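You operate a simulated robot arm through the tools that you are given. There is no shell and no other tool.

The job below is to be done with a simulated robot arm. You get a single attempt, and the scene is never put back.

JOB
Purge the gas hose on the black cart until the gas lamp lights.
Fine: MIG selected, cylinder handwheel over half open, welder on.
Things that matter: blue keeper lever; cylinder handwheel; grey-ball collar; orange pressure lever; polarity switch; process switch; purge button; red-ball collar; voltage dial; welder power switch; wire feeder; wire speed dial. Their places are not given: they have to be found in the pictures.

Only the result counts: the job must be done as asked and must still hold three seconds after the hand-in. Knocking over, shifting, dropping, spilling or breaking anything else fails it.

ROBOT AND FRAMES
A 7-joint arm with a two-finger parallel gripper, fixed in place. Base frame: the origin is on the floor under the middle of its stand, x ahead of it, y to its left, z up. Readings come in mm, degrees, newtons and seconds.
It reaches about 1372 mm from its shoulder. Its first joint turns from -149.0 to 149.0 degrees. Payload 3.43 kg.
The tool frame sits at the grasp point between the pads (the TCP): z along the fingers, y along the line on which they close. The tips reach 30 mm beyond it. The gripper opens to 94 mm. The fingers are 28 mm wide and 10 mm thick; the gripper's body (50 by 96 mm) begins 55 mm behind the TCP.
Orientation is told as [roll, pitch, yaw] about the base's x, y, z axes, in that order, counted from this pose: with the fingers straight down and closing along the base's y, the tool's x points along the base's -x, its y along +y and its z along -z.

CONTROLS
- The arm moves only by the tool drive_tool. Its argument "plan" is a list of rows, each a list of 3 entries, a list of its own where there are three numbers: the turn, a rotation vector about the tool's x, y, z in rad, then the shift along the tool's x, y, z in mm, then the opening, from 0 (shut) to 1 (fully open). In form: [[[ax, ay, az], [x, y, z], claw], ...]. A call has 1 to 20 rows; each row is the pose to reach, as a shift and turn from the pose commanded when the call began, along the tool's axes at that moment. Each row takes 0.2 s and may step no farther than 50 mm and 8.6 degrees from the row before; otherwise, or with a gripper value out of range, the whole call is refused. Where a pose cannot be reached the arm comes as near as it can. A force on the tool above 90 N (or 10 N above the force at the start of the call, whichever is more), or a blocked arm, ends the call early, and 0.2 s more pass. The fingers move at their own pace (about 45 mm/s each) and stop on an object; they squeeze with about 41 N. The grip force told is the motor's: it shows also when the fingers shut on nothing. Time passes only in rows, and 0.2 s behind the last, so rows that repeat a pose let the fingers close. The reply holds the time, the measured pose of the TCP, the force on the tool along the base axes, the opening and the grip force, in the units named above and with some noise, with the torque about the TCP (base axes, N m) and any sound that the robot's microphone picked up.
- Cameras (640 x 400 px; columns grow to the right, rows downward): "scene" is fixed at [402.2, 490.1, 1233.8]; the picture's right is [-0.89, -0.46, 0.00], its down [-0.23, 0.44, -0.87] and it looks along [0.40, -0.77, -0.50] (base axes); focal length 227 px, centre (320, 200). "wrist" rides on the gripper at [76, 14, -102] in the tool frame; the picture's right is [-0.18, 0.98, 0.00], its down [-0.75, -0.14, -0.64] and it looks along [-0.63, -0.12, 0.77] (tool axes); focal length 243 px, centre (320, 200).
- capture(camera): a new picture of that camera. The clock stands still meanwhile.
- locate(camera, pixels): for up to 12 pixels [column, row] of the newest picture of that camera ("zoom" is the newest enlarged one), the place [x, y, z] in the base frame of the surface seen there, good to about 3 mm, but the place of the scene camera against the robot may be out by one fixed shift of up to 18 mm in any direction. The clock stands still meanwhile.
- inspect(camera, box): a new picture of the part [left, top, right, bottom] of that camera's present view, enlarged. The clock stands still meanwhile.
- finish_job(): hands the job in; it is judged then, once.

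Unless the task says otherwise, let go and move clear before handing in.

The tools are called after "Request:" as name(argument=value, ...) on one line, values as JSON. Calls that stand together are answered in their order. drive_tool: Moves the arm, as the interface text tells. Its arguments: {"type":"object","properties":{"plan":{"type":"array","items":{"type":"array"}}},"required":["plan"]} The other tools are called the same way: capture (camera) takes a picture; locate (camera, pixels) gives the place of the surface under pixels of a picture; inspect (camera, box) takes an enlarged picture of a part of a camera's view; finish_job () hands the job in.

At the start:

```text
t: 0.0
tool_pos: [987.8, -27.8, 1162.0]
tcp_rot: [0.0, 0.0, -0.1]
contact_force: [0.5, 0.6, -0.3]
moment: [0.02, -0.04, 0.02]
grip_width: 94.1
gripper_force: 0.0
```

scene: 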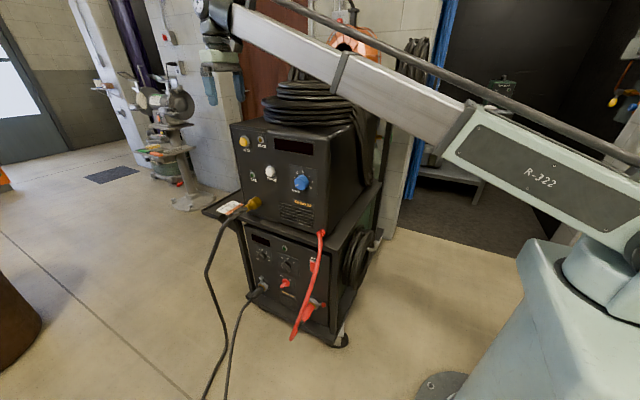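
wrist: 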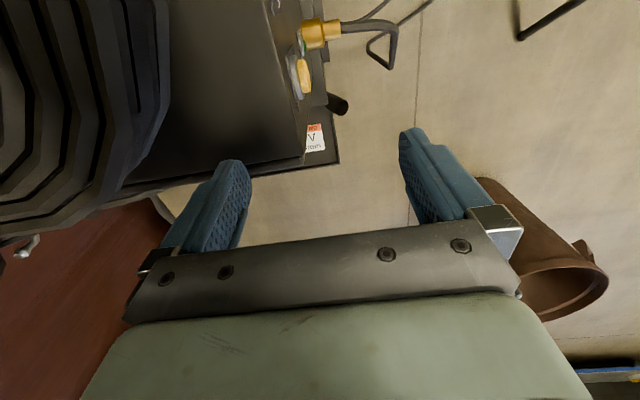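

The scene picture shows the black cart with the welder stack around pixels (230-380, 120-340). I will enlarge the front panels to find the controls.

Request:
inspect(camera="scene", box=[200, 100, 400, 225])

Request:
inspect(camera="scene", box=[200, 210, 400, 335])

Request:
inspect(camera="scene", box=[230, 0, 470, 150])

```text
3.20 times, centred on (300, 162) of scene
```

zoom: 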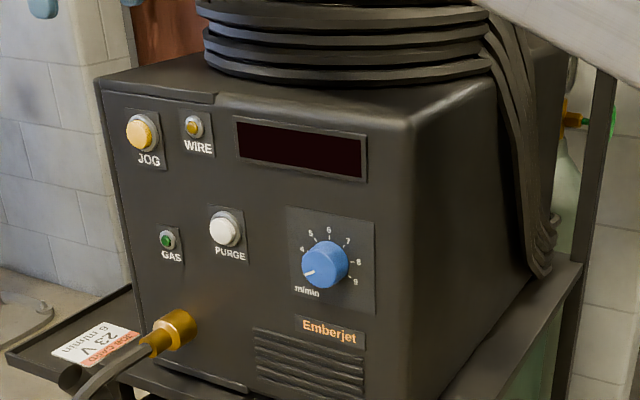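

```text
3.20 times, centred on (300, 272) of scene
```

zoom: 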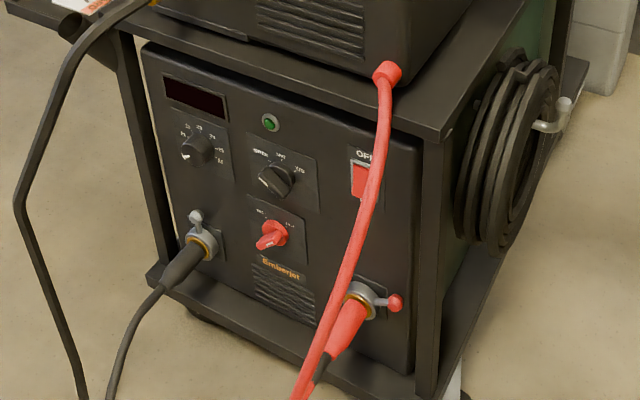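

```text
2.67 times, centred on (350, 75) of scene
```

zoom: 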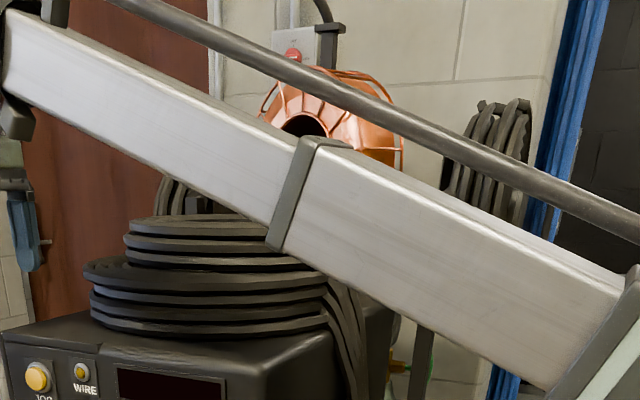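

The zoom shows the PURGE button at about scene pixel (270,172), the power rocker near (313,267), and the process switch around (287,265). I'll get their places and look more closely at each.

Request:
inspect(camera="scene", box=[240, 225, 340, 288])

Request:
inspect(camera="scene", box=[340, 110, 420, 160])

Request:
locate(camera="scene", pixels=[[270, 172], [252, 175], [244, 142], [261, 140], [301, 183], [287, 265], [313, 267], [285, 283], [262, 255], [284, 248], [383, 138], [232, 125]])

```text
6.35 times, centred on (290, 256) of scene
```

zoom: 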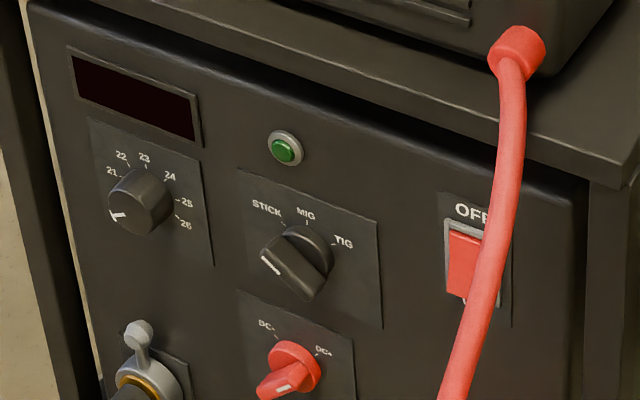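

```text
8.00 times, centred on (380, 135) of scene
```

zoom: 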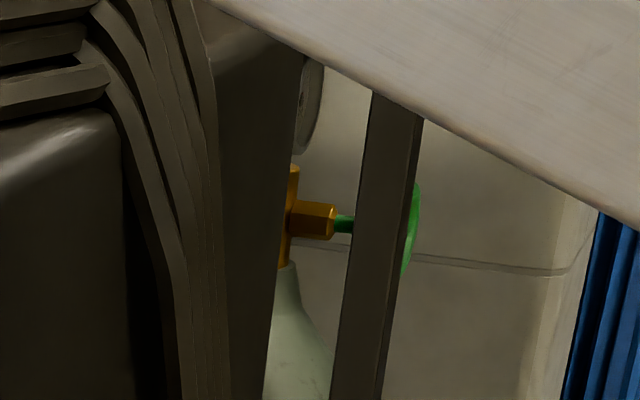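

```text
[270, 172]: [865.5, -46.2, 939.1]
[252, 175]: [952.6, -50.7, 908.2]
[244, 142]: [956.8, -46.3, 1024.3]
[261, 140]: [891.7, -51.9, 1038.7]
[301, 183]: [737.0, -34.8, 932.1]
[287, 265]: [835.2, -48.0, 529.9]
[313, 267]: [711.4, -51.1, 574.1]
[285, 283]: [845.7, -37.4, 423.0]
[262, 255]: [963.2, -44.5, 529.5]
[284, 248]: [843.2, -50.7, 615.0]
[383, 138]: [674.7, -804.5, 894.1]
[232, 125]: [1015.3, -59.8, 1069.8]
```

The zoom shows both displays dark, the rocker under an "OFF" label and the process knob not clearly on MIG. The front panel faces +y at y≈-50, so I'll turn the tool to point along -y and back off for a wrist view of the panels.

Request:
drive_tool(plan=[[[0.1122, 0, 0], [20.6, 20, 0], 0.5], [[0.2244, 0, 0], [41.2, 40, 0], 0.5], [[0.3366, 0, 0], [61.8, 60, 0], 0.5], [[0.4488, 0, 0], [82.4, 80, 0], 0.5], [[0.561, 0, 0], [103, 100, 26.2], 0.5], [[0.6732, 0, 0], [123.6, 120, 52.4], 0.5], [[0.7854, 0, 0], [144.2, 140, 78.6], 0.5], [[0.8976, 0, 0], [164.8, 160, 104.8], 0.5], [[1.0098, 0, 0], [185.4, 180, 131], 0.5], [[1.122, 0, 0], [206, 200, 157.2], 0.5], [[1.2342, 0, 0], [226.6, 220, 183.4], 0.5], [[1.3464, 0, 0], [247.2, 240, 209.6], 0.5], [[1.4586, 0, 0], [267.8, 260, 235.8], 0.5], [[1.5708, 0, 0], [288, 278, 262], 0.5]])

```text
t: 1.1
tool_pos: [898.8, 58.4, 1150.5]
tcp_rot: [-27.8, -1.1, -0.7]
contact_force: [9.5, 0.8, -14.7]
moment: [-0.93, -0.38, -0.52]
grip_width: 47.1
gripper_force: 0.0
stopped in row 5: the force on the tool passed its limit at 99 N (the readings are from after the stop); the commanded pose is now the measured one
```

The move stopped in row 5 with a 99 N force at (899, 58, 1150), so something touched the gripper. I'll look at both cameras.

Request:
capture(camera="scene")

Request:
capture(camera="wrist")

```text
taken
```

scene: 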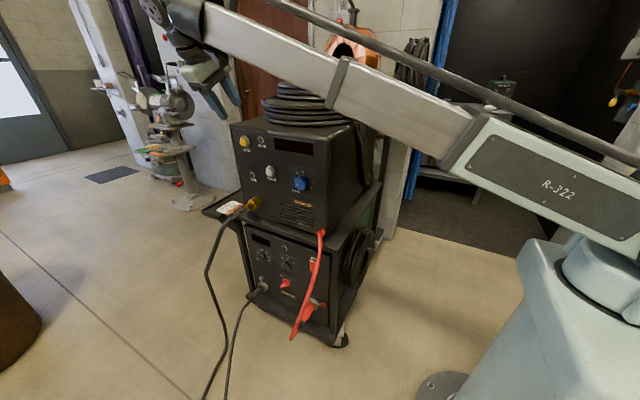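

```text
taken
```

wrist: 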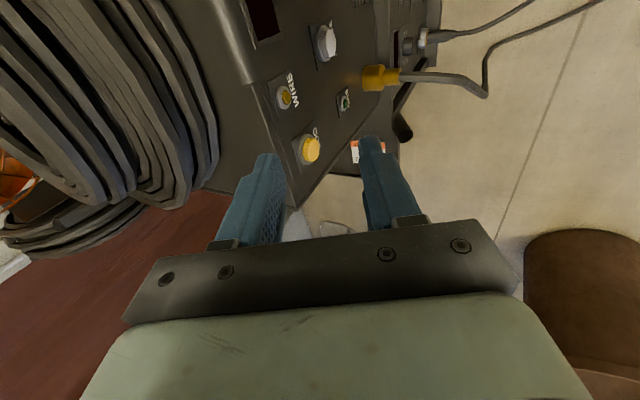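

The wrist picture shows nothing clearly touching the fingers at (255,200) and (375,190). I'll zoom on the wrist area in the scene view to see what was hit.

Request:
inspect(camera="scene", box=[120, 0, 280, 100])

Request:
inspect(camera="wrist", box=[200, 0, 440, 150])

Request:
drive_tool(plan=[[[0, 0, 0], [0, 0, 0], 0.5]])

```text
4.00 times, centred on (200, 50) of scene
```

zoom: 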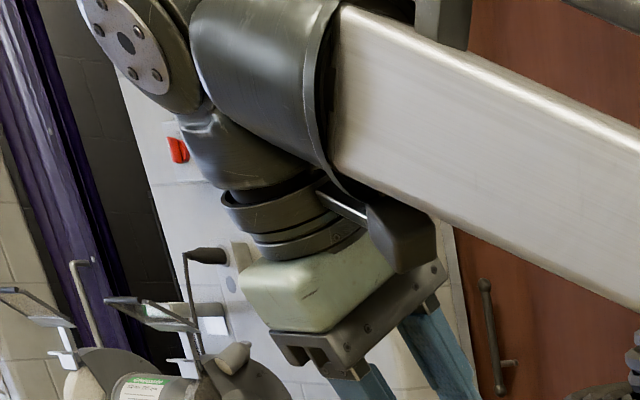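

```text
2.67 times, centred on (320, 75) of wrist
```

zoom: 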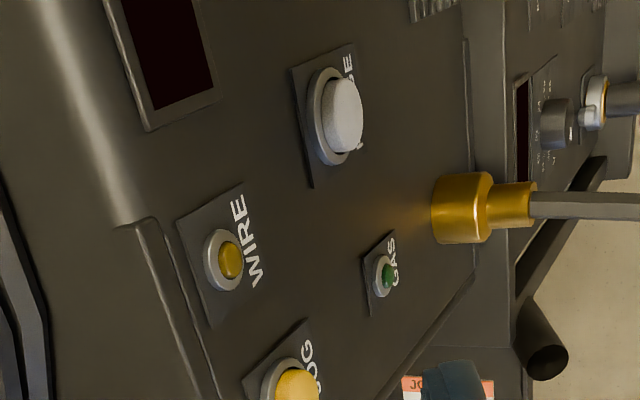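

```text
t: 1.5
tool_pos: [898.1, 59.4, 1152.8]
tcp_rot: [-27.8, -1.0, -0.7]
contact_force: [11.5, 0.3, -24.6]
moment: [-1.49, -0.89, -0.69]
grip_width: 47.2
gripper_force: 0.1
```

The scene zoom at (400,240) shows the wrist camera block jammed against the forearm, so this was a self-contact and nothing in the scene was hit. I'll undo the tilt while moving toward +y, and then re-orient with the camera turned away from the forearm.

Request:
drive_tool(plan=[[[-0.1213, 0, 0], [0, 17.7, -9.3], 0.5], [[-0.2426, 0, 0], [0, 35.4, -18.6], 0.5], [[-0.3639, 0, 0], [0, 53.1, -27.9], 0.5], [[-0.4852, 0, 0], [0, 70.8, -37.2], 0.5]])

```text
t: 2.5
tool_pos: [899.1, 138.7, 1149.5]
tcp_rot: [0.1, -0.9, -0.6]
contact_force: [-0.1, -0.8, -0.1]
moment: [0.0, 0.0, -0.02]
grip_width: 46.8
gripper_force: 0.1
```

Forces are back to zero at (899, 139, 1150) with the fingers straight down. Next I'll turn about the tool axis by -90° so the camera faces away from the forearm, backing off in +y.

Request:
drive_tool(plan=[[[0, 0, -0.131], [0, 15, 0], 0.5], [[0, 0, -0.262], [0, 30, 0], 0.5], [[0, 0, -0.393], [0, 45, 0], 0.5], [[0, 0, -0.524], [0, 60, 0], 0.5], [[0, 0, -0.655], [0, 75, 0], 0.5], [[0, 0, -0.786], [0, 90, 0], 0.5], [[0, 0, -0.917], [0, 105, 0], 0.5], [[0, 0, -1.048], [0, 120, 0], 0.5], [[0, 0, -1.179], [0, 135, 0], 0.5], [[0, 0, -1.31], [0, 150, 0], 0.5], [[0, 0, -1.441], [0, 150, 0], 0.5], [[0, 0, -1.5708], [0, 150, 0], 0.5]])

Request:
capture(camera="scene")

Request:
capture(camera="wrist")

```text
t: 5.1
tool_pos: [900.3, 288.3, 1152.2]
tcp_rot: [-0.9, 0.0, 89.5]
contact_force: [0.0, 0.2, 0.0]
moment: [0.01, 0.02, 0.02]
grip_width: 47.0
gripper_force: 0.0
```

```text
taken
```

scene: 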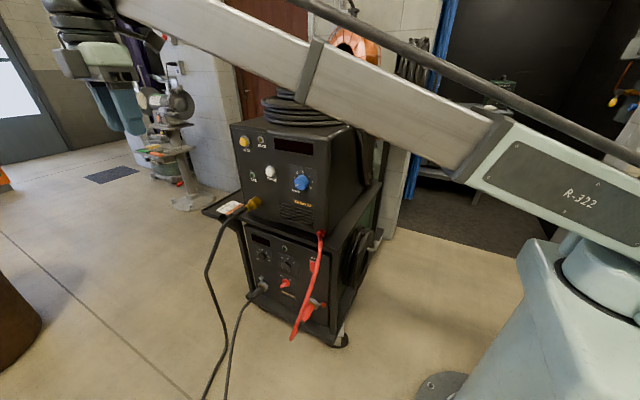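

```text
taken
```

wrist: 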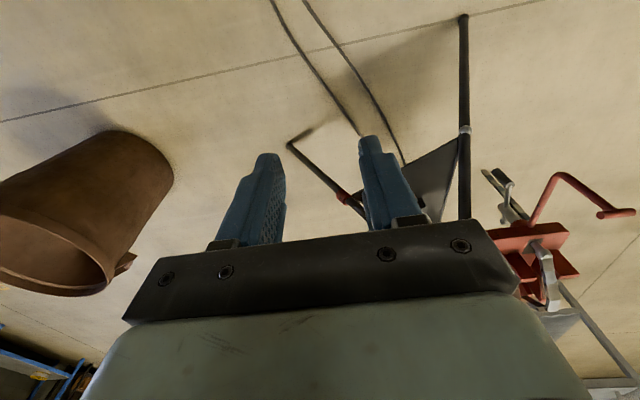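

The wrist picture shows other objects behind me, a red stand at (540,250) and a black pole at (464,130). I'll find their positions so I can keep clear before tilting.

Request:
locate(camera="wrist", pixels=[[540, 250], [464, 130], [463, 20], [430, 185], [600, 212], [545, 280], [80, 220], [590, 330], [345, 195], [292, 145]])

```text
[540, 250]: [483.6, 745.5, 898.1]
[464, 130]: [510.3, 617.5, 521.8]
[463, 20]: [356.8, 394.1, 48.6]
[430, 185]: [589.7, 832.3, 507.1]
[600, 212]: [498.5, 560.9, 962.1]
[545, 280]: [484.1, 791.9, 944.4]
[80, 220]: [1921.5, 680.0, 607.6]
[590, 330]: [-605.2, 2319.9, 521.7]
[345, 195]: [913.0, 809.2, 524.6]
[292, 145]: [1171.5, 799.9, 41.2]
```

The stand behind is at around (490-590, 560-830, 500-960), clear of my planned path. I'll now tilt about tool y by +90° so the fingers point at the panel (-y), ending near (800, 268, 950).

Request:
drive_tool(plan=[[[0, 0.131, 0], [1.7, 8.3, 16.7], 0.5], [[0, 0.262, 0], [3.4, 16.6, 33.4], 0.5], [[0, 0.393, 0], [5.1, 24.9, 50.1], 0.5], [[0, 0.524, 0], [6.8, 33.2, 66.8], 0.5], [[0, 0.655, 0], [8.5, 41.5, 83.5], 0.5], [[0, 0.786, 0], [10.2, 49.8, 100.2], 0.5], [[0, 0.917, 0], [11.9, 58.1, 116.9], 0.5], [[0, 1.048, 0], [13.6, 66.4, 133.6], 0.5], [[0, 1.179, 0], [15.3, 74.7, 150.3], 0.5], [[0, 1.31, 0], [17, 83, 167], 0.5], [[0, 1.441, 0], [18.7, 91.3, 183.7], 0.5], [[0, 1.5708, 0], [20, 100, 200], 0.5]])

Request:
capture(camera="scene")

Request:
capture(camera="wrist")

```text
t: 7.7
tool_pos: [831.6, 222.5, 946.2]
tcp_rot: [-80.8, 89.1, 12.7]
contact_force: [0.2, -0.4, -0.2]
moment: [0.0, 0.01, -0.01]
grip_width: 47.3
gripper_force: 0.1
out of reach, approached as far as the arm can: row 5, 6, 7, 8, 9, 10, 11, 12
```

```text
taken
```

scene: 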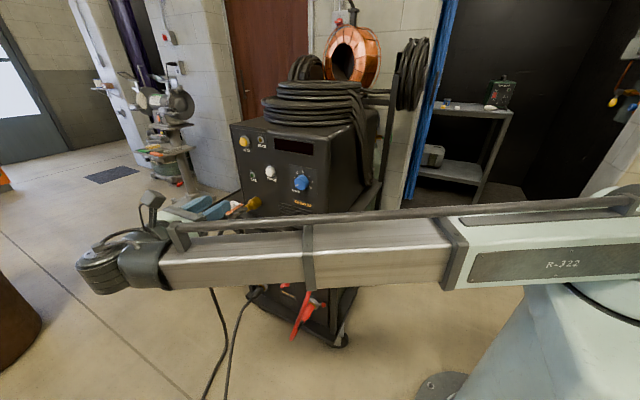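

```text
taken
```

wrist: 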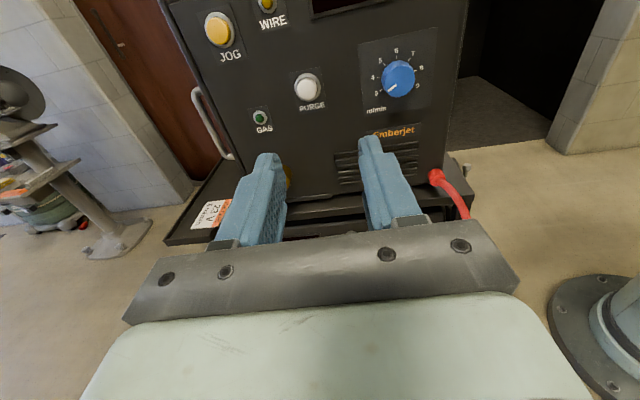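

The tool now points at the panel: the wrist picture shows PURGE at (308,85), the GAS lamp at (262,120) and the wire dial at (397,78). The arm reached only near the asked pose, so I'll look at how it is folded and re-check the now-unobstructed handwheel area.

Request:
locate(camera="scene", pixels=[[100, 270], [140, 260], [300, 250], [450, 250], [590, 250], [200, 207], [155, 200], [620, 205]])

Request:
inspect(camera="scene", box=[340, 90, 420, 140])

Request:
inspect(camera="scene", box=[280, 10, 440, 110])

Request:
inspect(camera="wrist", box=[160, 0, 480, 200])

```text
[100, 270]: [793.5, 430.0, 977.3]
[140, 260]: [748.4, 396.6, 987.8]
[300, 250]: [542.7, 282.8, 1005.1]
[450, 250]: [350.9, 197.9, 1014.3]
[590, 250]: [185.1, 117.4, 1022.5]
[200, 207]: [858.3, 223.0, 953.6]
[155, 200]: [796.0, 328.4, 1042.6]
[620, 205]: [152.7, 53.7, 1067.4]
```

```text
8.00 times, centred on (380, 115) of scene
```

zoom: 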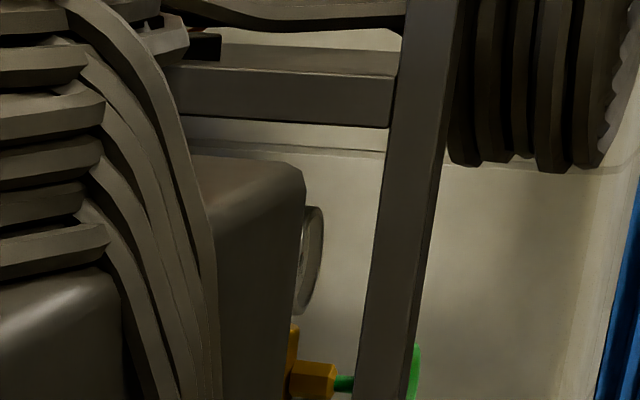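

```text
4.00 times, centred on (360, 60) of scene
```

zoom: 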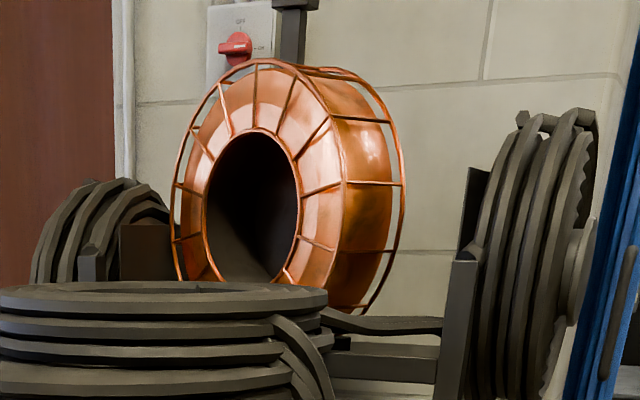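

```text
2.00 times, centred on (320, 100) of wrist
```

zoom: 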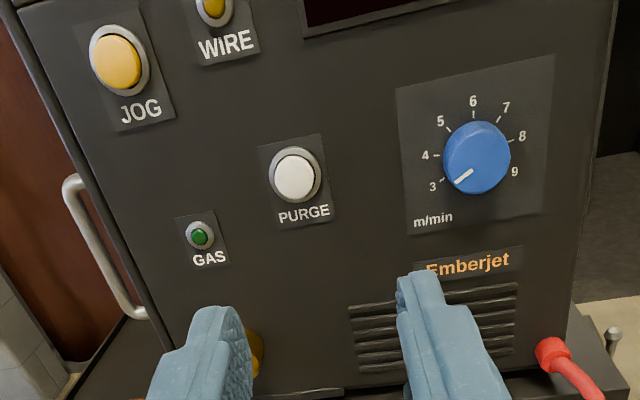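

The boom now runs at z≈1000 and the bend of the wrist seems to be what limited the pose. I'll go down about 280 mm to view the lower welder panel and check the process switch and power rocker.

Request:
drive_tool(plan=[[[0, 0, 0], [-28, 0, 0], 0.3], [[0, 0, 0], [-56, 0, 0], 0.3], [[0, 0, 0], [-84, 0, 0], 0.3], [[0, 0, 0], [-112, 0, 0], 0.3], [[0, 0, 0], [-140, 0, 0], 0.3], [[0, 0, 0], [-168, 0, 0], 0.3], [[0, 0, 0], [-196, 0, 0], 0.3], [[0, 0, 0], [-224, 0, 0], 0.3], [[0, 0, 0], [-252, 0, 0], 0.3], [[0, 0, 0], [-280, 0, 0], 0.3]])

Request:
capture(camera="scene")

Request:
capture(camera="wrist")

```text
t: 9.9
tool_pos: [836.1, 223.0, 666.4]
tcp_rot: [-71.5, 89.0, 22.1]
contact_force: [0.0, 0.1, 0.2]
moment: [0.0, 0.01, 0.0]
grip_width: 28.4
gripper_force: 0.1
```

```text
taken
```

scene: 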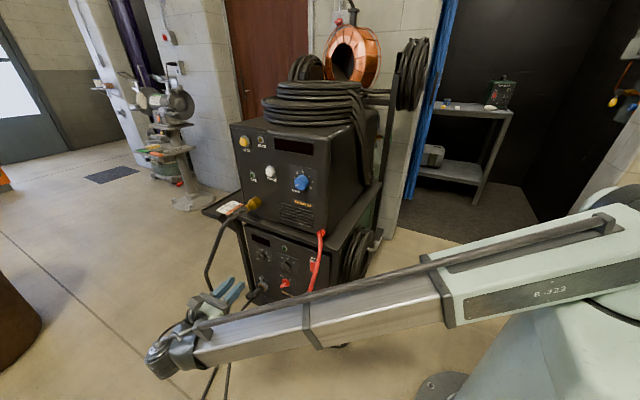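

```text
taken
```

wrist: 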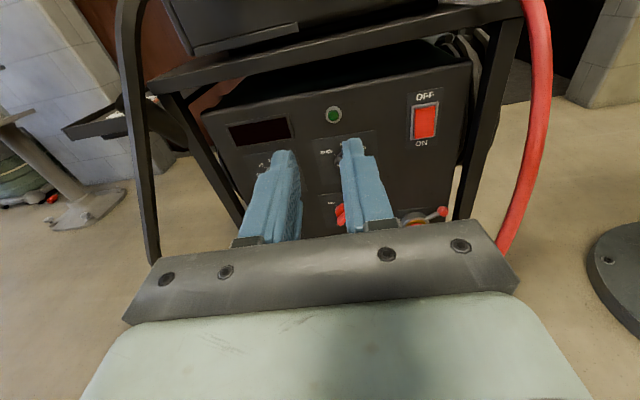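

The wrist view shows the power rocker at (425,120) with OFF above and ON below, the green lamp at (333,114), and the red cable bowing at (540,110). I'll zoom in and locate these.

Request:
inspect(camera="wrist", box=[200, 60, 520, 260])

Request:
locate(camera="wrist", pixels=[[425, 120], [425, 108], [425, 135], [540, 60], [535, 130], [505, 240], [130, 60], [148, 220], [333, 114], [440, 150], [442, 212], [410, 190]])

Request:
inspect(camera="scene", box=[240, 225, 340, 288])

```text
2.00 times, centred on (360, 160) of wrist
```

zoom: 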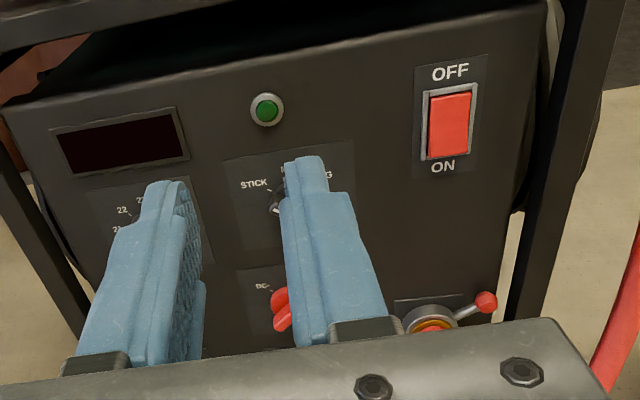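

```text
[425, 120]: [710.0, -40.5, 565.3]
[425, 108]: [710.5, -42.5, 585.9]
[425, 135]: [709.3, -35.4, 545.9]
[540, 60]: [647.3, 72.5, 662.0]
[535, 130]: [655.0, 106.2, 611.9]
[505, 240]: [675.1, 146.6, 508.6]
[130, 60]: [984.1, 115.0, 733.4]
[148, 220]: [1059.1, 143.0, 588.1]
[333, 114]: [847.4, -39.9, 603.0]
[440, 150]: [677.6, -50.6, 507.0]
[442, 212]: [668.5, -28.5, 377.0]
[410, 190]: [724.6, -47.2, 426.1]
```

```text
6.35 times, centred on (290, 256) of scene
```

zoom: 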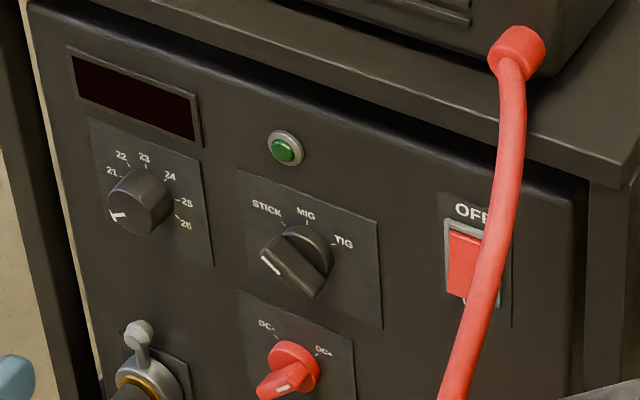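

The rocker's lower half protrudes (y −35 at z 546 against −42 at z 586), so it is OFF and needs its lower end pressed, and the red cable bows out near (655,106,612). I need to know where the boom lies relative to that cable, so I'll locate points along the boom and the cable.

Request:
locate(camera="scene", pixels=[[160, 355], [200, 350], [310, 325], [440, 295], [480, 290], [310, 295], [300, 345], [322, 232], [318, 262], [213, 260], [185, 345], [222, 300]])

Request:
locate(camera="wrist", pixels=[[525, 10], [540, 30], [543, 90], [525, 180], [510, 225], [130, 20], [130, 100], [138, 160], [155, 255]])

Request:
inspect(camera="scene", box=[140, 230, 460, 400])

```text
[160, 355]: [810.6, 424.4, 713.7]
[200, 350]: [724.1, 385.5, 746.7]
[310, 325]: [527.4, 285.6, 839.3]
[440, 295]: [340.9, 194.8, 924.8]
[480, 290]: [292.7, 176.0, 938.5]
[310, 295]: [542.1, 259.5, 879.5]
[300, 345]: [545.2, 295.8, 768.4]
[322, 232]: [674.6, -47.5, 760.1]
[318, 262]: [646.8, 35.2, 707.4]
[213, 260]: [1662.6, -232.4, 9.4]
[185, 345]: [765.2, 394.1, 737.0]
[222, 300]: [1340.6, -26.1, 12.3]
```

```text
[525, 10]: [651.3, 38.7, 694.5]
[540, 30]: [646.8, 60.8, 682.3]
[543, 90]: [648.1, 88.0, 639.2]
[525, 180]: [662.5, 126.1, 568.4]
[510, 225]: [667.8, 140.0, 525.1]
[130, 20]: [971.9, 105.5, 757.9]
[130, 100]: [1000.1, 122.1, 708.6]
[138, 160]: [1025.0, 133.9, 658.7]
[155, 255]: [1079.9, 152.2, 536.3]
```

```text
2.00 times, centred on (300, 315) of scene
```

zoom: 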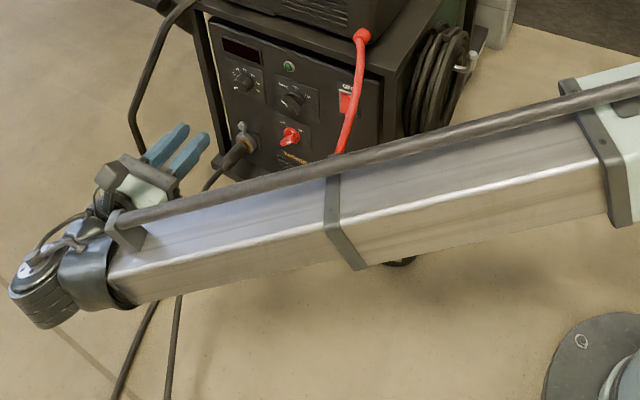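

The boom passes about 300 mm out from the panel now, but a straight approach to the rocker would run it into the red cable, so I'll come at the rocker from the cable's left side. First I'll close the fingers and shift +x by 70 mm to see the process knob unobstructed.

Request:
drive_tool(plan=[[[0, 0, 0], [0, -20, 0], 0.0], [[0, 0, 0], [0, -45, 0], 0.0], [[0, 0, 0], [0, -70, 0], 0.0]])

Request:
inspect(camera="wrist", box=[220, 60, 540, 260])

Request:
capture(camera="wrist")

```text
t: 10.7
tool_pos: [906.3, 228.2, 668.7]
tcp_rot: [-72.3, 89.2, 21.2]
contact_force: [-0.5, -0.1, 0.3]
moment: [0.0, -0.01, 0.02]
grip_width: 0.1
gripper_force: 33.1
```

```text
2.00 times, centred on (380, 160) of wrist
```

zoom: 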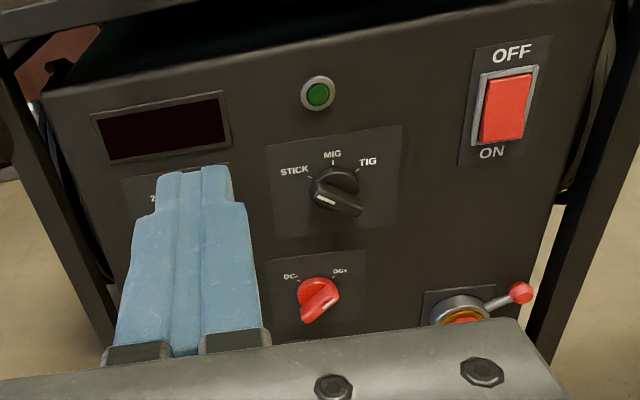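

```text
taken
```

wrist: 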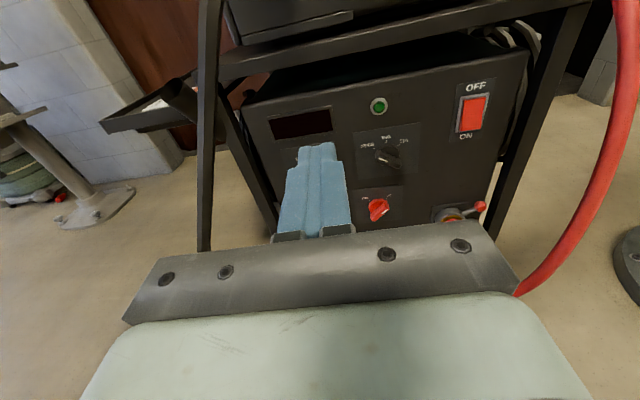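

Request:
inspect(camera="wrist", box=[345, 120, 425, 170])

Request:
locate(camera="wrist", pixels=[[388, 155], [382, 157], [398, 162], [378, 106], [386, 138], [473, 105], [473, 122], [515, 100], [505, 160], [604, 200], [628, 100], [370, 175]])

```text
8.00 times, centred on (385, 145) of wrist
```

zoom: 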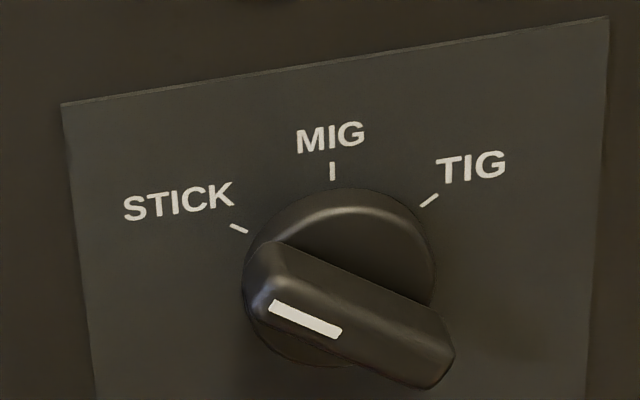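

```text
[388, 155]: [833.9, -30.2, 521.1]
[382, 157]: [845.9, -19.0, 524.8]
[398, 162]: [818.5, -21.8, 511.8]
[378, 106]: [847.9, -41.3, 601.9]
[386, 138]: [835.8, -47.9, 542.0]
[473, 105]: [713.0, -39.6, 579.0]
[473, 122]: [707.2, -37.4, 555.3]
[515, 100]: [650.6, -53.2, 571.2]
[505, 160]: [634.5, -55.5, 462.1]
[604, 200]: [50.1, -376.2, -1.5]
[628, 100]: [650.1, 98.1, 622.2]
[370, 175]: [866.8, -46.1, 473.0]
```

The knob zoom shows the pointer on STICK and the rocker with its ON end out, so I need MIG, power on, and later the cylinder checked. A straight approach would put the boom into the red cable at (650,98,622), so I'll go up, swing the tool toward +x, and later enter from the cable's -x side.

Request:
drive_tool(plan=[[[0, 0, 0], [30, 9.5, 0], 0.0], [[0, 0, 0], [60, 19, 0], 0.0], [[0, 0, 0], [90, 28.5, 0], 0.0], [[0, 0, 0], [120, 38, 0], 0.0], [[0, 0, 0], [150, 47.5, 0], 0.0], [[0, 0, 0], [180, 57, 0], 0.0], [[0.131, 0, 0], [180, 83, 11], 0.0], [[0.262, 0, 0], [180, 109, 22], 0.0], [[0.393, 0, 0], [180, 135, 33], 0.0], [[0.524, 0, 0], [180, 161, 44], 0.0], [[0.655, 0, 0], [180, 187, 55], 0.0], [[0.785, 0, 0], [180, 212, 66], 0.0]])

Request:
capture(camera="scene")

Request:
capture(camera="wrist")

```text
t: 13.3
tool_pos: [694.3, 147.7, 845.2]
tcp_rot: [-117.6, 89.1, 21.1]
contact_force: [-0.4, 0.1, -0.2]
moment: [-0.01, -0.02, 0.0]
grip_width: 0.0
gripper_force: 33.0
```

```text
taken
```

scene: 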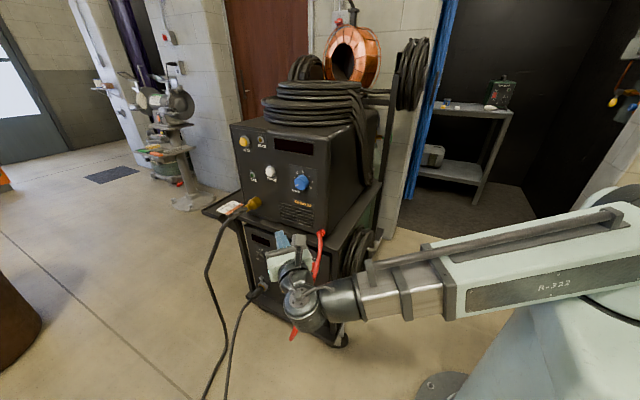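

```text
taken
```

wrist: 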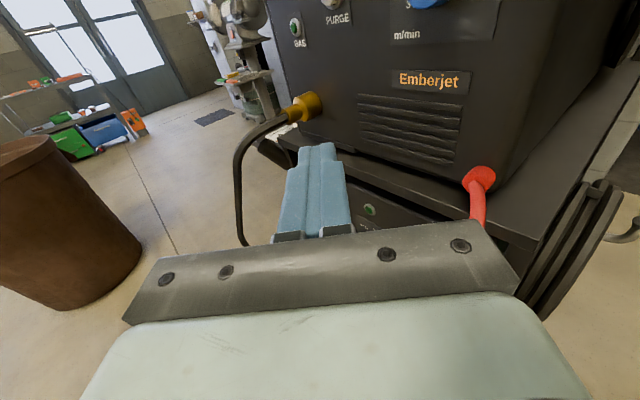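

The boom telescoped in without trouble and the tool now points along about (0.75,-0.66,0). I'll map the obstacles near the entry: the side coil at wrist (590,240), hook (630,232), the red cable top (478,180), and the shelf edges.

Request:
locate(camera="wrist", pixels=[[590, 230], [560, 280], [605, 200], [628, 235], [478, 175], [478, 210], [400, 180], [515, 225], [540, 215], [300, 105], [246, 150], [243, 220]])

Request:
inspect(camera="scene", box=[230, 200, 430, 360])

```text
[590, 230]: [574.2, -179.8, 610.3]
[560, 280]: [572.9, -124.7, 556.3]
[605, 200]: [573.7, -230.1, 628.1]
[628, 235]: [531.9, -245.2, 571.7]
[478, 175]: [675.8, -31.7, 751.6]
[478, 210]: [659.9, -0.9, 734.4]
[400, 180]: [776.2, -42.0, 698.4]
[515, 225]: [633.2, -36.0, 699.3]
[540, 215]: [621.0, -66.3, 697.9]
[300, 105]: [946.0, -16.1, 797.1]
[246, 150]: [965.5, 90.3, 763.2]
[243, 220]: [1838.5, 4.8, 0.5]
```

```text
2.50 times, centred on (330, 280) of scene
```

zoom: 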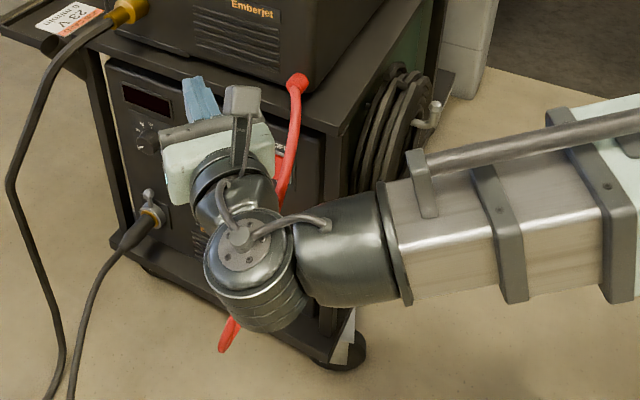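

The shelf corner is at (633,-36,700), the side coil at x≈573 with y below -125, and the wrist has room. I'll roll the tool -90° so the gripper's narrow side is horizontal with the camera outward, back off to x≈560, and descend to z≈560 on the cable's left side.

Request:
drive_tool(plan=[[[0, 0, -0.131], [0, 7.4, -8.4], 0.0], [[0, 0, -0.262], [0, 14.7, -16.8], 0.0], [[0, 0, -0.393], [0, 22.1, -25.2], 0.0], [[0, 0, -0.524], [0, 29.5, -33.5], 0.0], [[0, 0, -0.655], [0, 36.8, -41.9], 0.0], [[0, 0, -0.786], [0, 44.2, -50.3], 0.0], [[0, 0, -0.917], [0, 51.6, -58.7], 0.0], [[0, 0, -1.048], [0, 58.9, -67.1], 0.0], [[0, 0, -1.179], [0, 66.3, -75.5], 0.0], [[0, 0, -1.31], [0, 73.7, -83.8], 0.0], [[0, 0, -1.441], [0, 81, -92.2], 0.0], [[0, 0, -1.5708], [0, 88.4, -100.6], 0.0], [[0, 0, -1.5708], [-40.7, 92.7, -96.8], 0.0], [[0, 0, -1.5708], [-81.4, 97, -93], 0.0], [[0, 0, -1.5708], [-122.1, 101.3, -89.2], 0.0], [[0, 0, -1.5708], [-162.8, 105.6, -85.4], 0.0], [[0, 0, -1.5708], [-203.5, 109.9, -81.6], 0.0], [[0, 0, -1.5708], [-244.2, 114.2, -77.8], 0.0], [[0, 0, -1.5708], [-285, 118.4, -74.2], 0.0]])

Request:
capture(camera="scene")

Request:
capture(camera="wrist")

```text
t: 17.3
tool_pos: [567.2, 109.2, 555.0]
tcp_rot: [90.5, 1.0, -131.5]
contact_force: [0.2, 1.0, -0.6]
moment: [0.01, -0.01, 0.02]
grip_width: 0.0
gripper_force: 33.3
out of reach, approached as far as the arm can: row 10, 11, 12, 13
```

```text
taken
```

scene: 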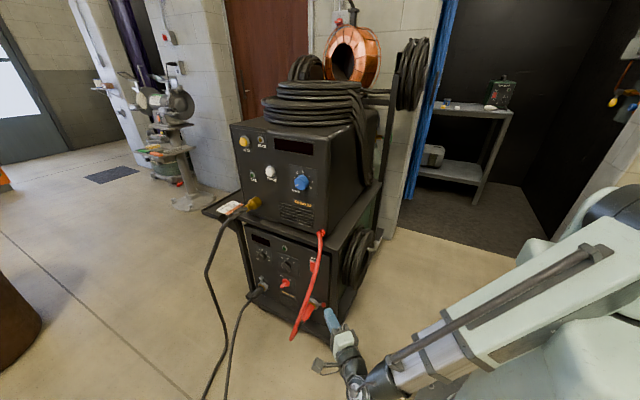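

```text
taken
```

wrist: 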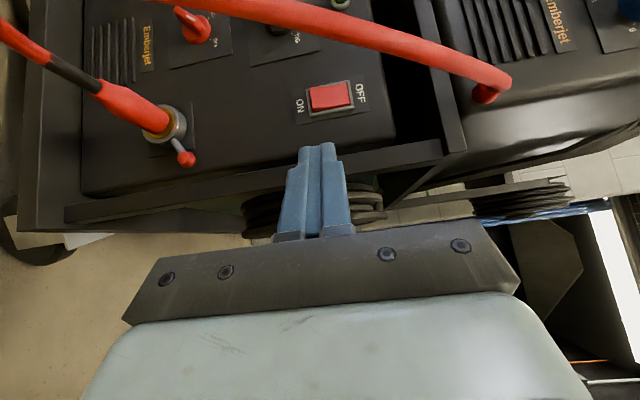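

The wrist view (image right is up) shows the rocker at (330,97) with ON to the left, the front post along (300,170), and the red cable arching across the top of the frame. I'll locate the key points accurately before moving in.

Request:
locate(camera="wrist", pixels=[[318, 98], [330, 97], [344, 94], [303, 105], [250, 182], [400, 158], [370, 150], [425, 52], [300, 15], [490, 92], [186, 158], [450, 120]])

Request:
inspect(camera="wrist", box=[200, 0, 440, 150])

```text
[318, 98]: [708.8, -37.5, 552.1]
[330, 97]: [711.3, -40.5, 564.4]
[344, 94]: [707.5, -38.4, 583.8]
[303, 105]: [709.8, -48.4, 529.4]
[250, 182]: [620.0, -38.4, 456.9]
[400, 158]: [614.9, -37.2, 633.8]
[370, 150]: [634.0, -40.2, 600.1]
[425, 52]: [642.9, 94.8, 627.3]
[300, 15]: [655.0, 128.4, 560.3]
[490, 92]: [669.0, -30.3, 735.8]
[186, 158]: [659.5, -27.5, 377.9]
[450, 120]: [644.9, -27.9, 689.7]
```

```text
2.67 times, centred on (320, 75) of wrist
```

zoom: 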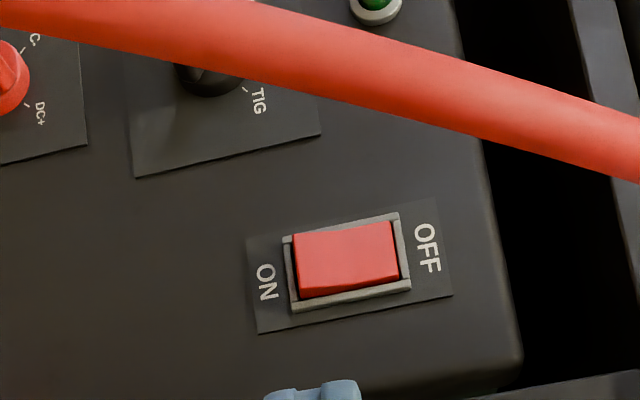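

The post's front face is at y≈-38 (x 610-640), the panel at y≈-48, and the rocker at (710,-38,552); with this roll the camera would meet the cable near (655,128,560). I'll roll back +90° so the camera is on top before going in.

Request:
drive_tool(plan=[[[0, 0, 0.131], [0, 0, 0], 0.0], [[0, 0, 0.262], [0, 0, 0], 0.0], [[0, 0, 0.393], [0, 0, 0], 0.0], [[0, 0, 0.524], [0, 0, 0], 0.0], [[0, 0, 0.655], [0, 0, 0], 0.0], [[0, 0, 0.786], [0, 0, 0], 0.0], [[0, 0, 0.917], [0, 0, 0], 0.0], [[0, 0, 1.048], [0, 0, 0], 0.0], [[0, 0, 1.179], [0, 0, 0], 0.0], [[0, 0, 1.31], [0, 0, 0], 0.0], [[0, 0, 1.441], [0, 0, 0], 0.0], [[0, 0, 1.5708], [0, 0, 0], 0.0]])

Request:
capture(camera="scene")

Request:
capture(camera="wrist")

```text
t: 19.9
tool_pos: [566.6, 109.2, 558.2]
tcp_rot: [-113.5, 88.9, 25.0]
contact_force: [-0.1, 0.2, 0.0]
moment: [0.0, -0.01, 0.0]
grip_width: 0.2
gripper_force: 32.8
```

```text
taken
```

scene: 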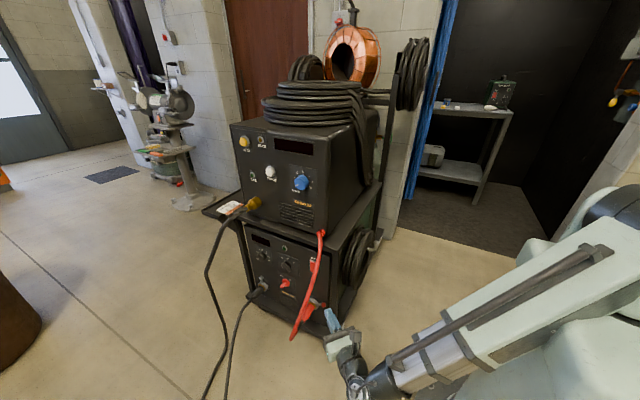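

```text
taken
```

wrist: 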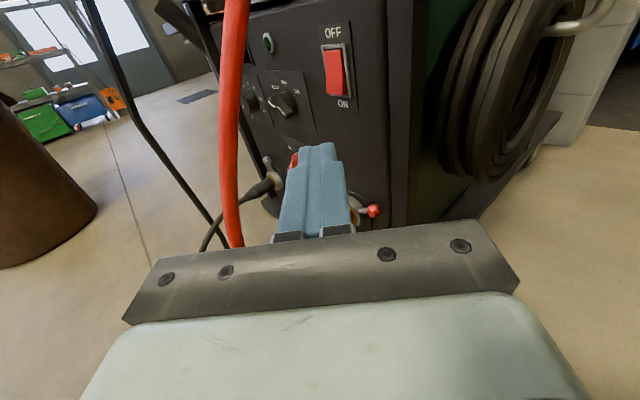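

The wrist view now has the rocker at (337,72) and the cable at (232,120) well to the left. I'll slide in along the tool axis to about 20 mm short of the rocker's lower half.

Request:
drive_tool(plan=[[[0, 0, 0], [-1, -1.4, 27], 0.0], [[0, 0, 0], [-2, -2.8, 54], 0.0], [[0, 0, 0], [-3, -4.2, 81], 0.0], [[0, 0, 0], [-4, -5.6, 108], 0.0], [[0, 0, 0], [-5, -7, 135], 0.0], [[0, 0, 0], [-6, -8.3, 160], 0.0]])

Request:
capture(camera="scene")

Request:
capture(camera="wrist")

```text
t: 21.3
tool_pos: [692.4, 9.8, 552.4]
tcp_rot: [-117.9, 89.0, 20.6]
contact_force: [-0.1, 0.1, -0.6]
moment: [0.05, 0.01, 0.01]
grip_width: 0.0
gripper_force: 33.3
```

```text
taken
```

scene: 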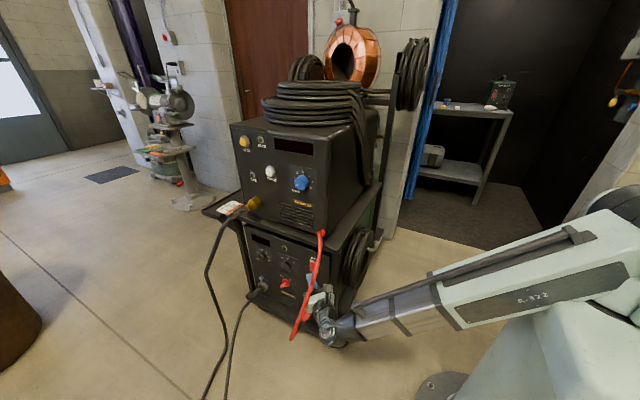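

```text
taken
```

wrist: 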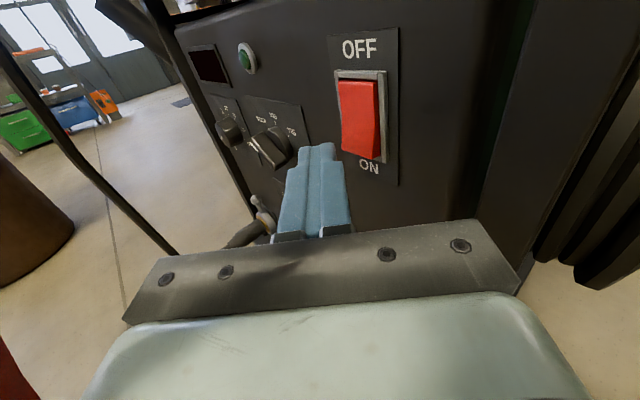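

I'm inside the loop with the fingertip near (318,148) and the rocker at (362,120), no contact. I'll measure the rocker and fingertip precisely with this close view, and check the cable gap in the scene view.

Request:
locate(camera="wrist", pixels=[[345, 148], [362, 153], [378, 156], [360, 120], [345, 85], [372, 88], [370, 168], [318, 150], [305, 150], [330, 150], [385, 155], [270, 150]])

Request:
inspect(camera="scene", box=[240, 220, 400, 350])

```text
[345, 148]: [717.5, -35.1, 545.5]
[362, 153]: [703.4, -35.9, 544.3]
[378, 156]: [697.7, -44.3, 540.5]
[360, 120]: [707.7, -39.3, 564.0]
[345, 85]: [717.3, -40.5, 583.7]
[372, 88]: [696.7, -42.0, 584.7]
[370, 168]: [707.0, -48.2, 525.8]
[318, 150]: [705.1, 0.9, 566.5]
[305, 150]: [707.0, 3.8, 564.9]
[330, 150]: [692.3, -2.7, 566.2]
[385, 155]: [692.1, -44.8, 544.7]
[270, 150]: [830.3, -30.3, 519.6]
```

```text
3.08 times, centred on (320, 285) of scene
```

zoom: 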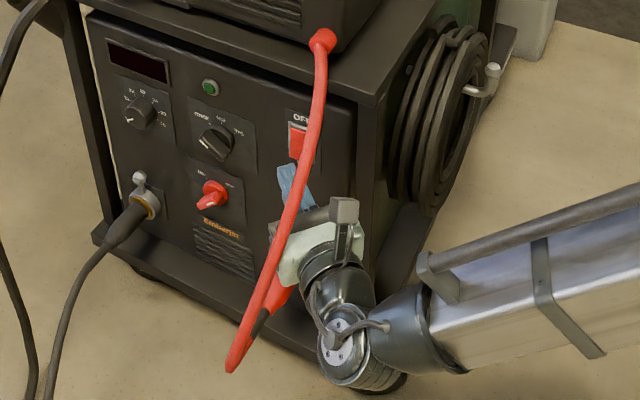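

The rocker spans x 697-720, z 543-588, with its lower end out at y≈-35; my fingertip's inner corner is at about (708,-18). I'll drop 11 mm so the tip works only on the lower half, then press in -y to about y=-44 and back off.

Request:
drive_tool(plan=[[[0, 0, 0], [-6, 0, 0], 0.0], [[0, 0, 0], [-11, 3.7, 3.3], 0.0], [[0, 0, 0], [-11, 9, 8], 0.0], [[0, 0, 0], [-11, 13.5, 11.9], 0.0], [[0, 0, 0], [-11, 16.5, 14.6], 0.0], [[0, 0, 0], [-11, 18.7, 16.6], 0.0], [[0, 0, 0], [-11, 19.5, 17.2], 0.0]])

Request:
inspect(camera="wrist", box=[160, 0, 480, 200])

```text
t: 22.9
tool_pos: [691.0, -13.7, 540.5]
tcp_rot: [-117.9, 89.1, 20.9]
contact_force: [-16.2, 38.9, -4.9]
moment: [-0.39, -0.16, 0.19]
grip_width: 0.2
gripper_force: 32.7
heard: click
```

```text
2.00 times, centred on (320, 100) of wrist
```

zoom: 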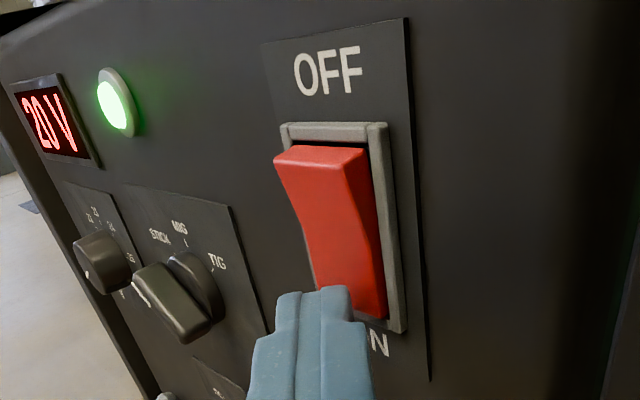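

The click was heard, the green lamp is lit and the display reads 20 V, so the welder is on. I'll back off the rocker and take a close look at the process knob.

Request:
drive_tool(plan=[[[0, 0, 0], [0, -7, -6], 0.0], [[0, 0, 0], [0, -14, -12], 0.0], [[0, 0, 0], [0, -22, -19.5], 0.0]])

Request:
capture(camera="wrist")

Request:
inspect(camera="wrist", box=[190, 60, 350, 160])

```text
t: 23.7
tool_pos: [692.2, 13.5, 542.6]
tcp_rot: [-117.4, 89.1, 20.9]
contact_force: [0.1, 0.9, -0.9]
moment: [0.01, -0.03, -0.02]
grip_width: 0.1
gripper_force: 32.8
```

```text
taken
```

wrist: 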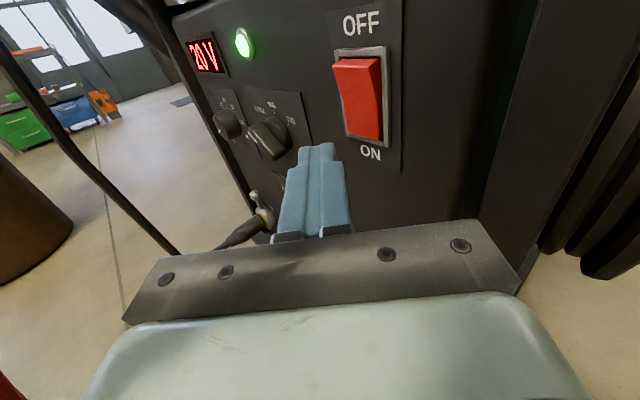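

```text
4.00 times, centred on (270, 110) of wrist
```

zoom: 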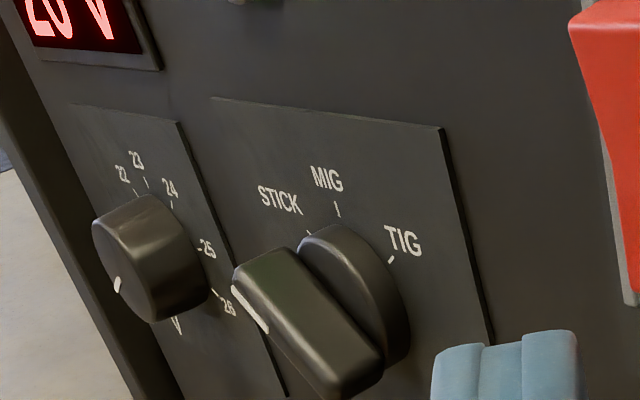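

The knob is now clearly seen side-on: a bar on a disc, pointing at STICK. I'll measure its ends, the disc and the tick marks from this zoom.

Request:
locate(camera="zoom", pixels=[[238, 275], [250, 310], [300, 350], [355, 390], [300, 280], [350, 340], [378, 365], [340, 230], [400, 310], [338, 210], [390, 258], [308, 233]])

Request:
inspect(camera="scene", box=[260, 245, 310, 276])

```text
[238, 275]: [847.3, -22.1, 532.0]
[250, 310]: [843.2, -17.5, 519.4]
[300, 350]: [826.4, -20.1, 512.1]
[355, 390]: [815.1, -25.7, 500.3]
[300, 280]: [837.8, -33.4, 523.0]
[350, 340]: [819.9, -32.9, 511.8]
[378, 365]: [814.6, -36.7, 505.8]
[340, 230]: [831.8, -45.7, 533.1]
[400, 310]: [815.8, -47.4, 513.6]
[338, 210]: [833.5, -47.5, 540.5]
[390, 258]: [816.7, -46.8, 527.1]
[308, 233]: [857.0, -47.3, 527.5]
```

```text
12.80 times, centred on (285, 260) of scene
```

zoom: 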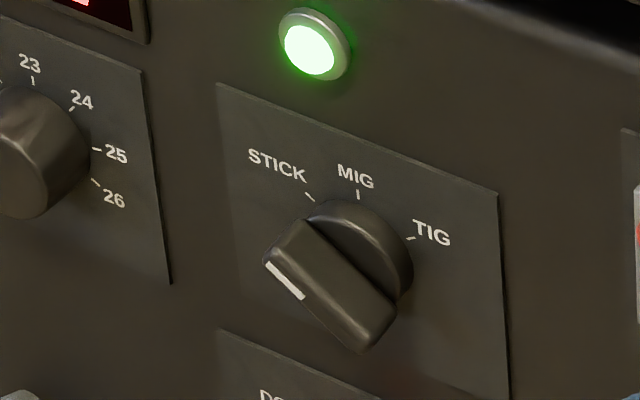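

Knob centre is near (835, 518) in x,z with the bar at about 56° toward STICK, front at y≈-19 and its tail near (815,504). I'll flatten the tool angle toward the panel a bit (to about -28°) while dropping to z≈525, keeping the wrist clear of the cable.

Request:
drive_tool(plan=[[[0, 0, 0], [-8, 0, 0], 0.0], [[0.08, 0, 0], [-17, -0.7, 10], 0.0], [[0.16, 0, 0], [-17, -1.4, 20], 0.0], [[0.235, 0, 0], [-17, -2.1, 30], 0.0]])

Request:
capture(camera="scene")

Request:
capture(camera="wrist")

```text
t: 24.7
tool_pos: [716.5, -4.1, 526.0]
tcp_rot: [-130.6, 89.1, 21.3]
contact_force: [-0.2, -0.4, 0.6]
moment: [0.02, -0.03, 0.01]
grip_width: 0.1
gripper_force: 32.8
```

```text
taken
```

scene: 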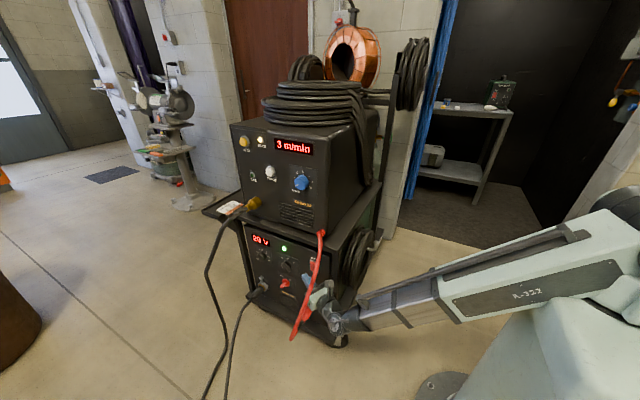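

```text
taken
```

wrist: 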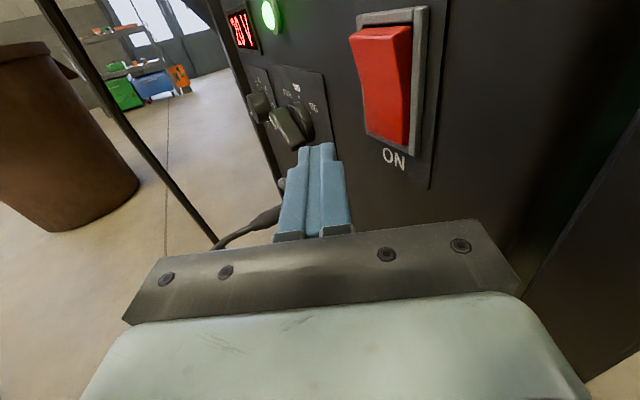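

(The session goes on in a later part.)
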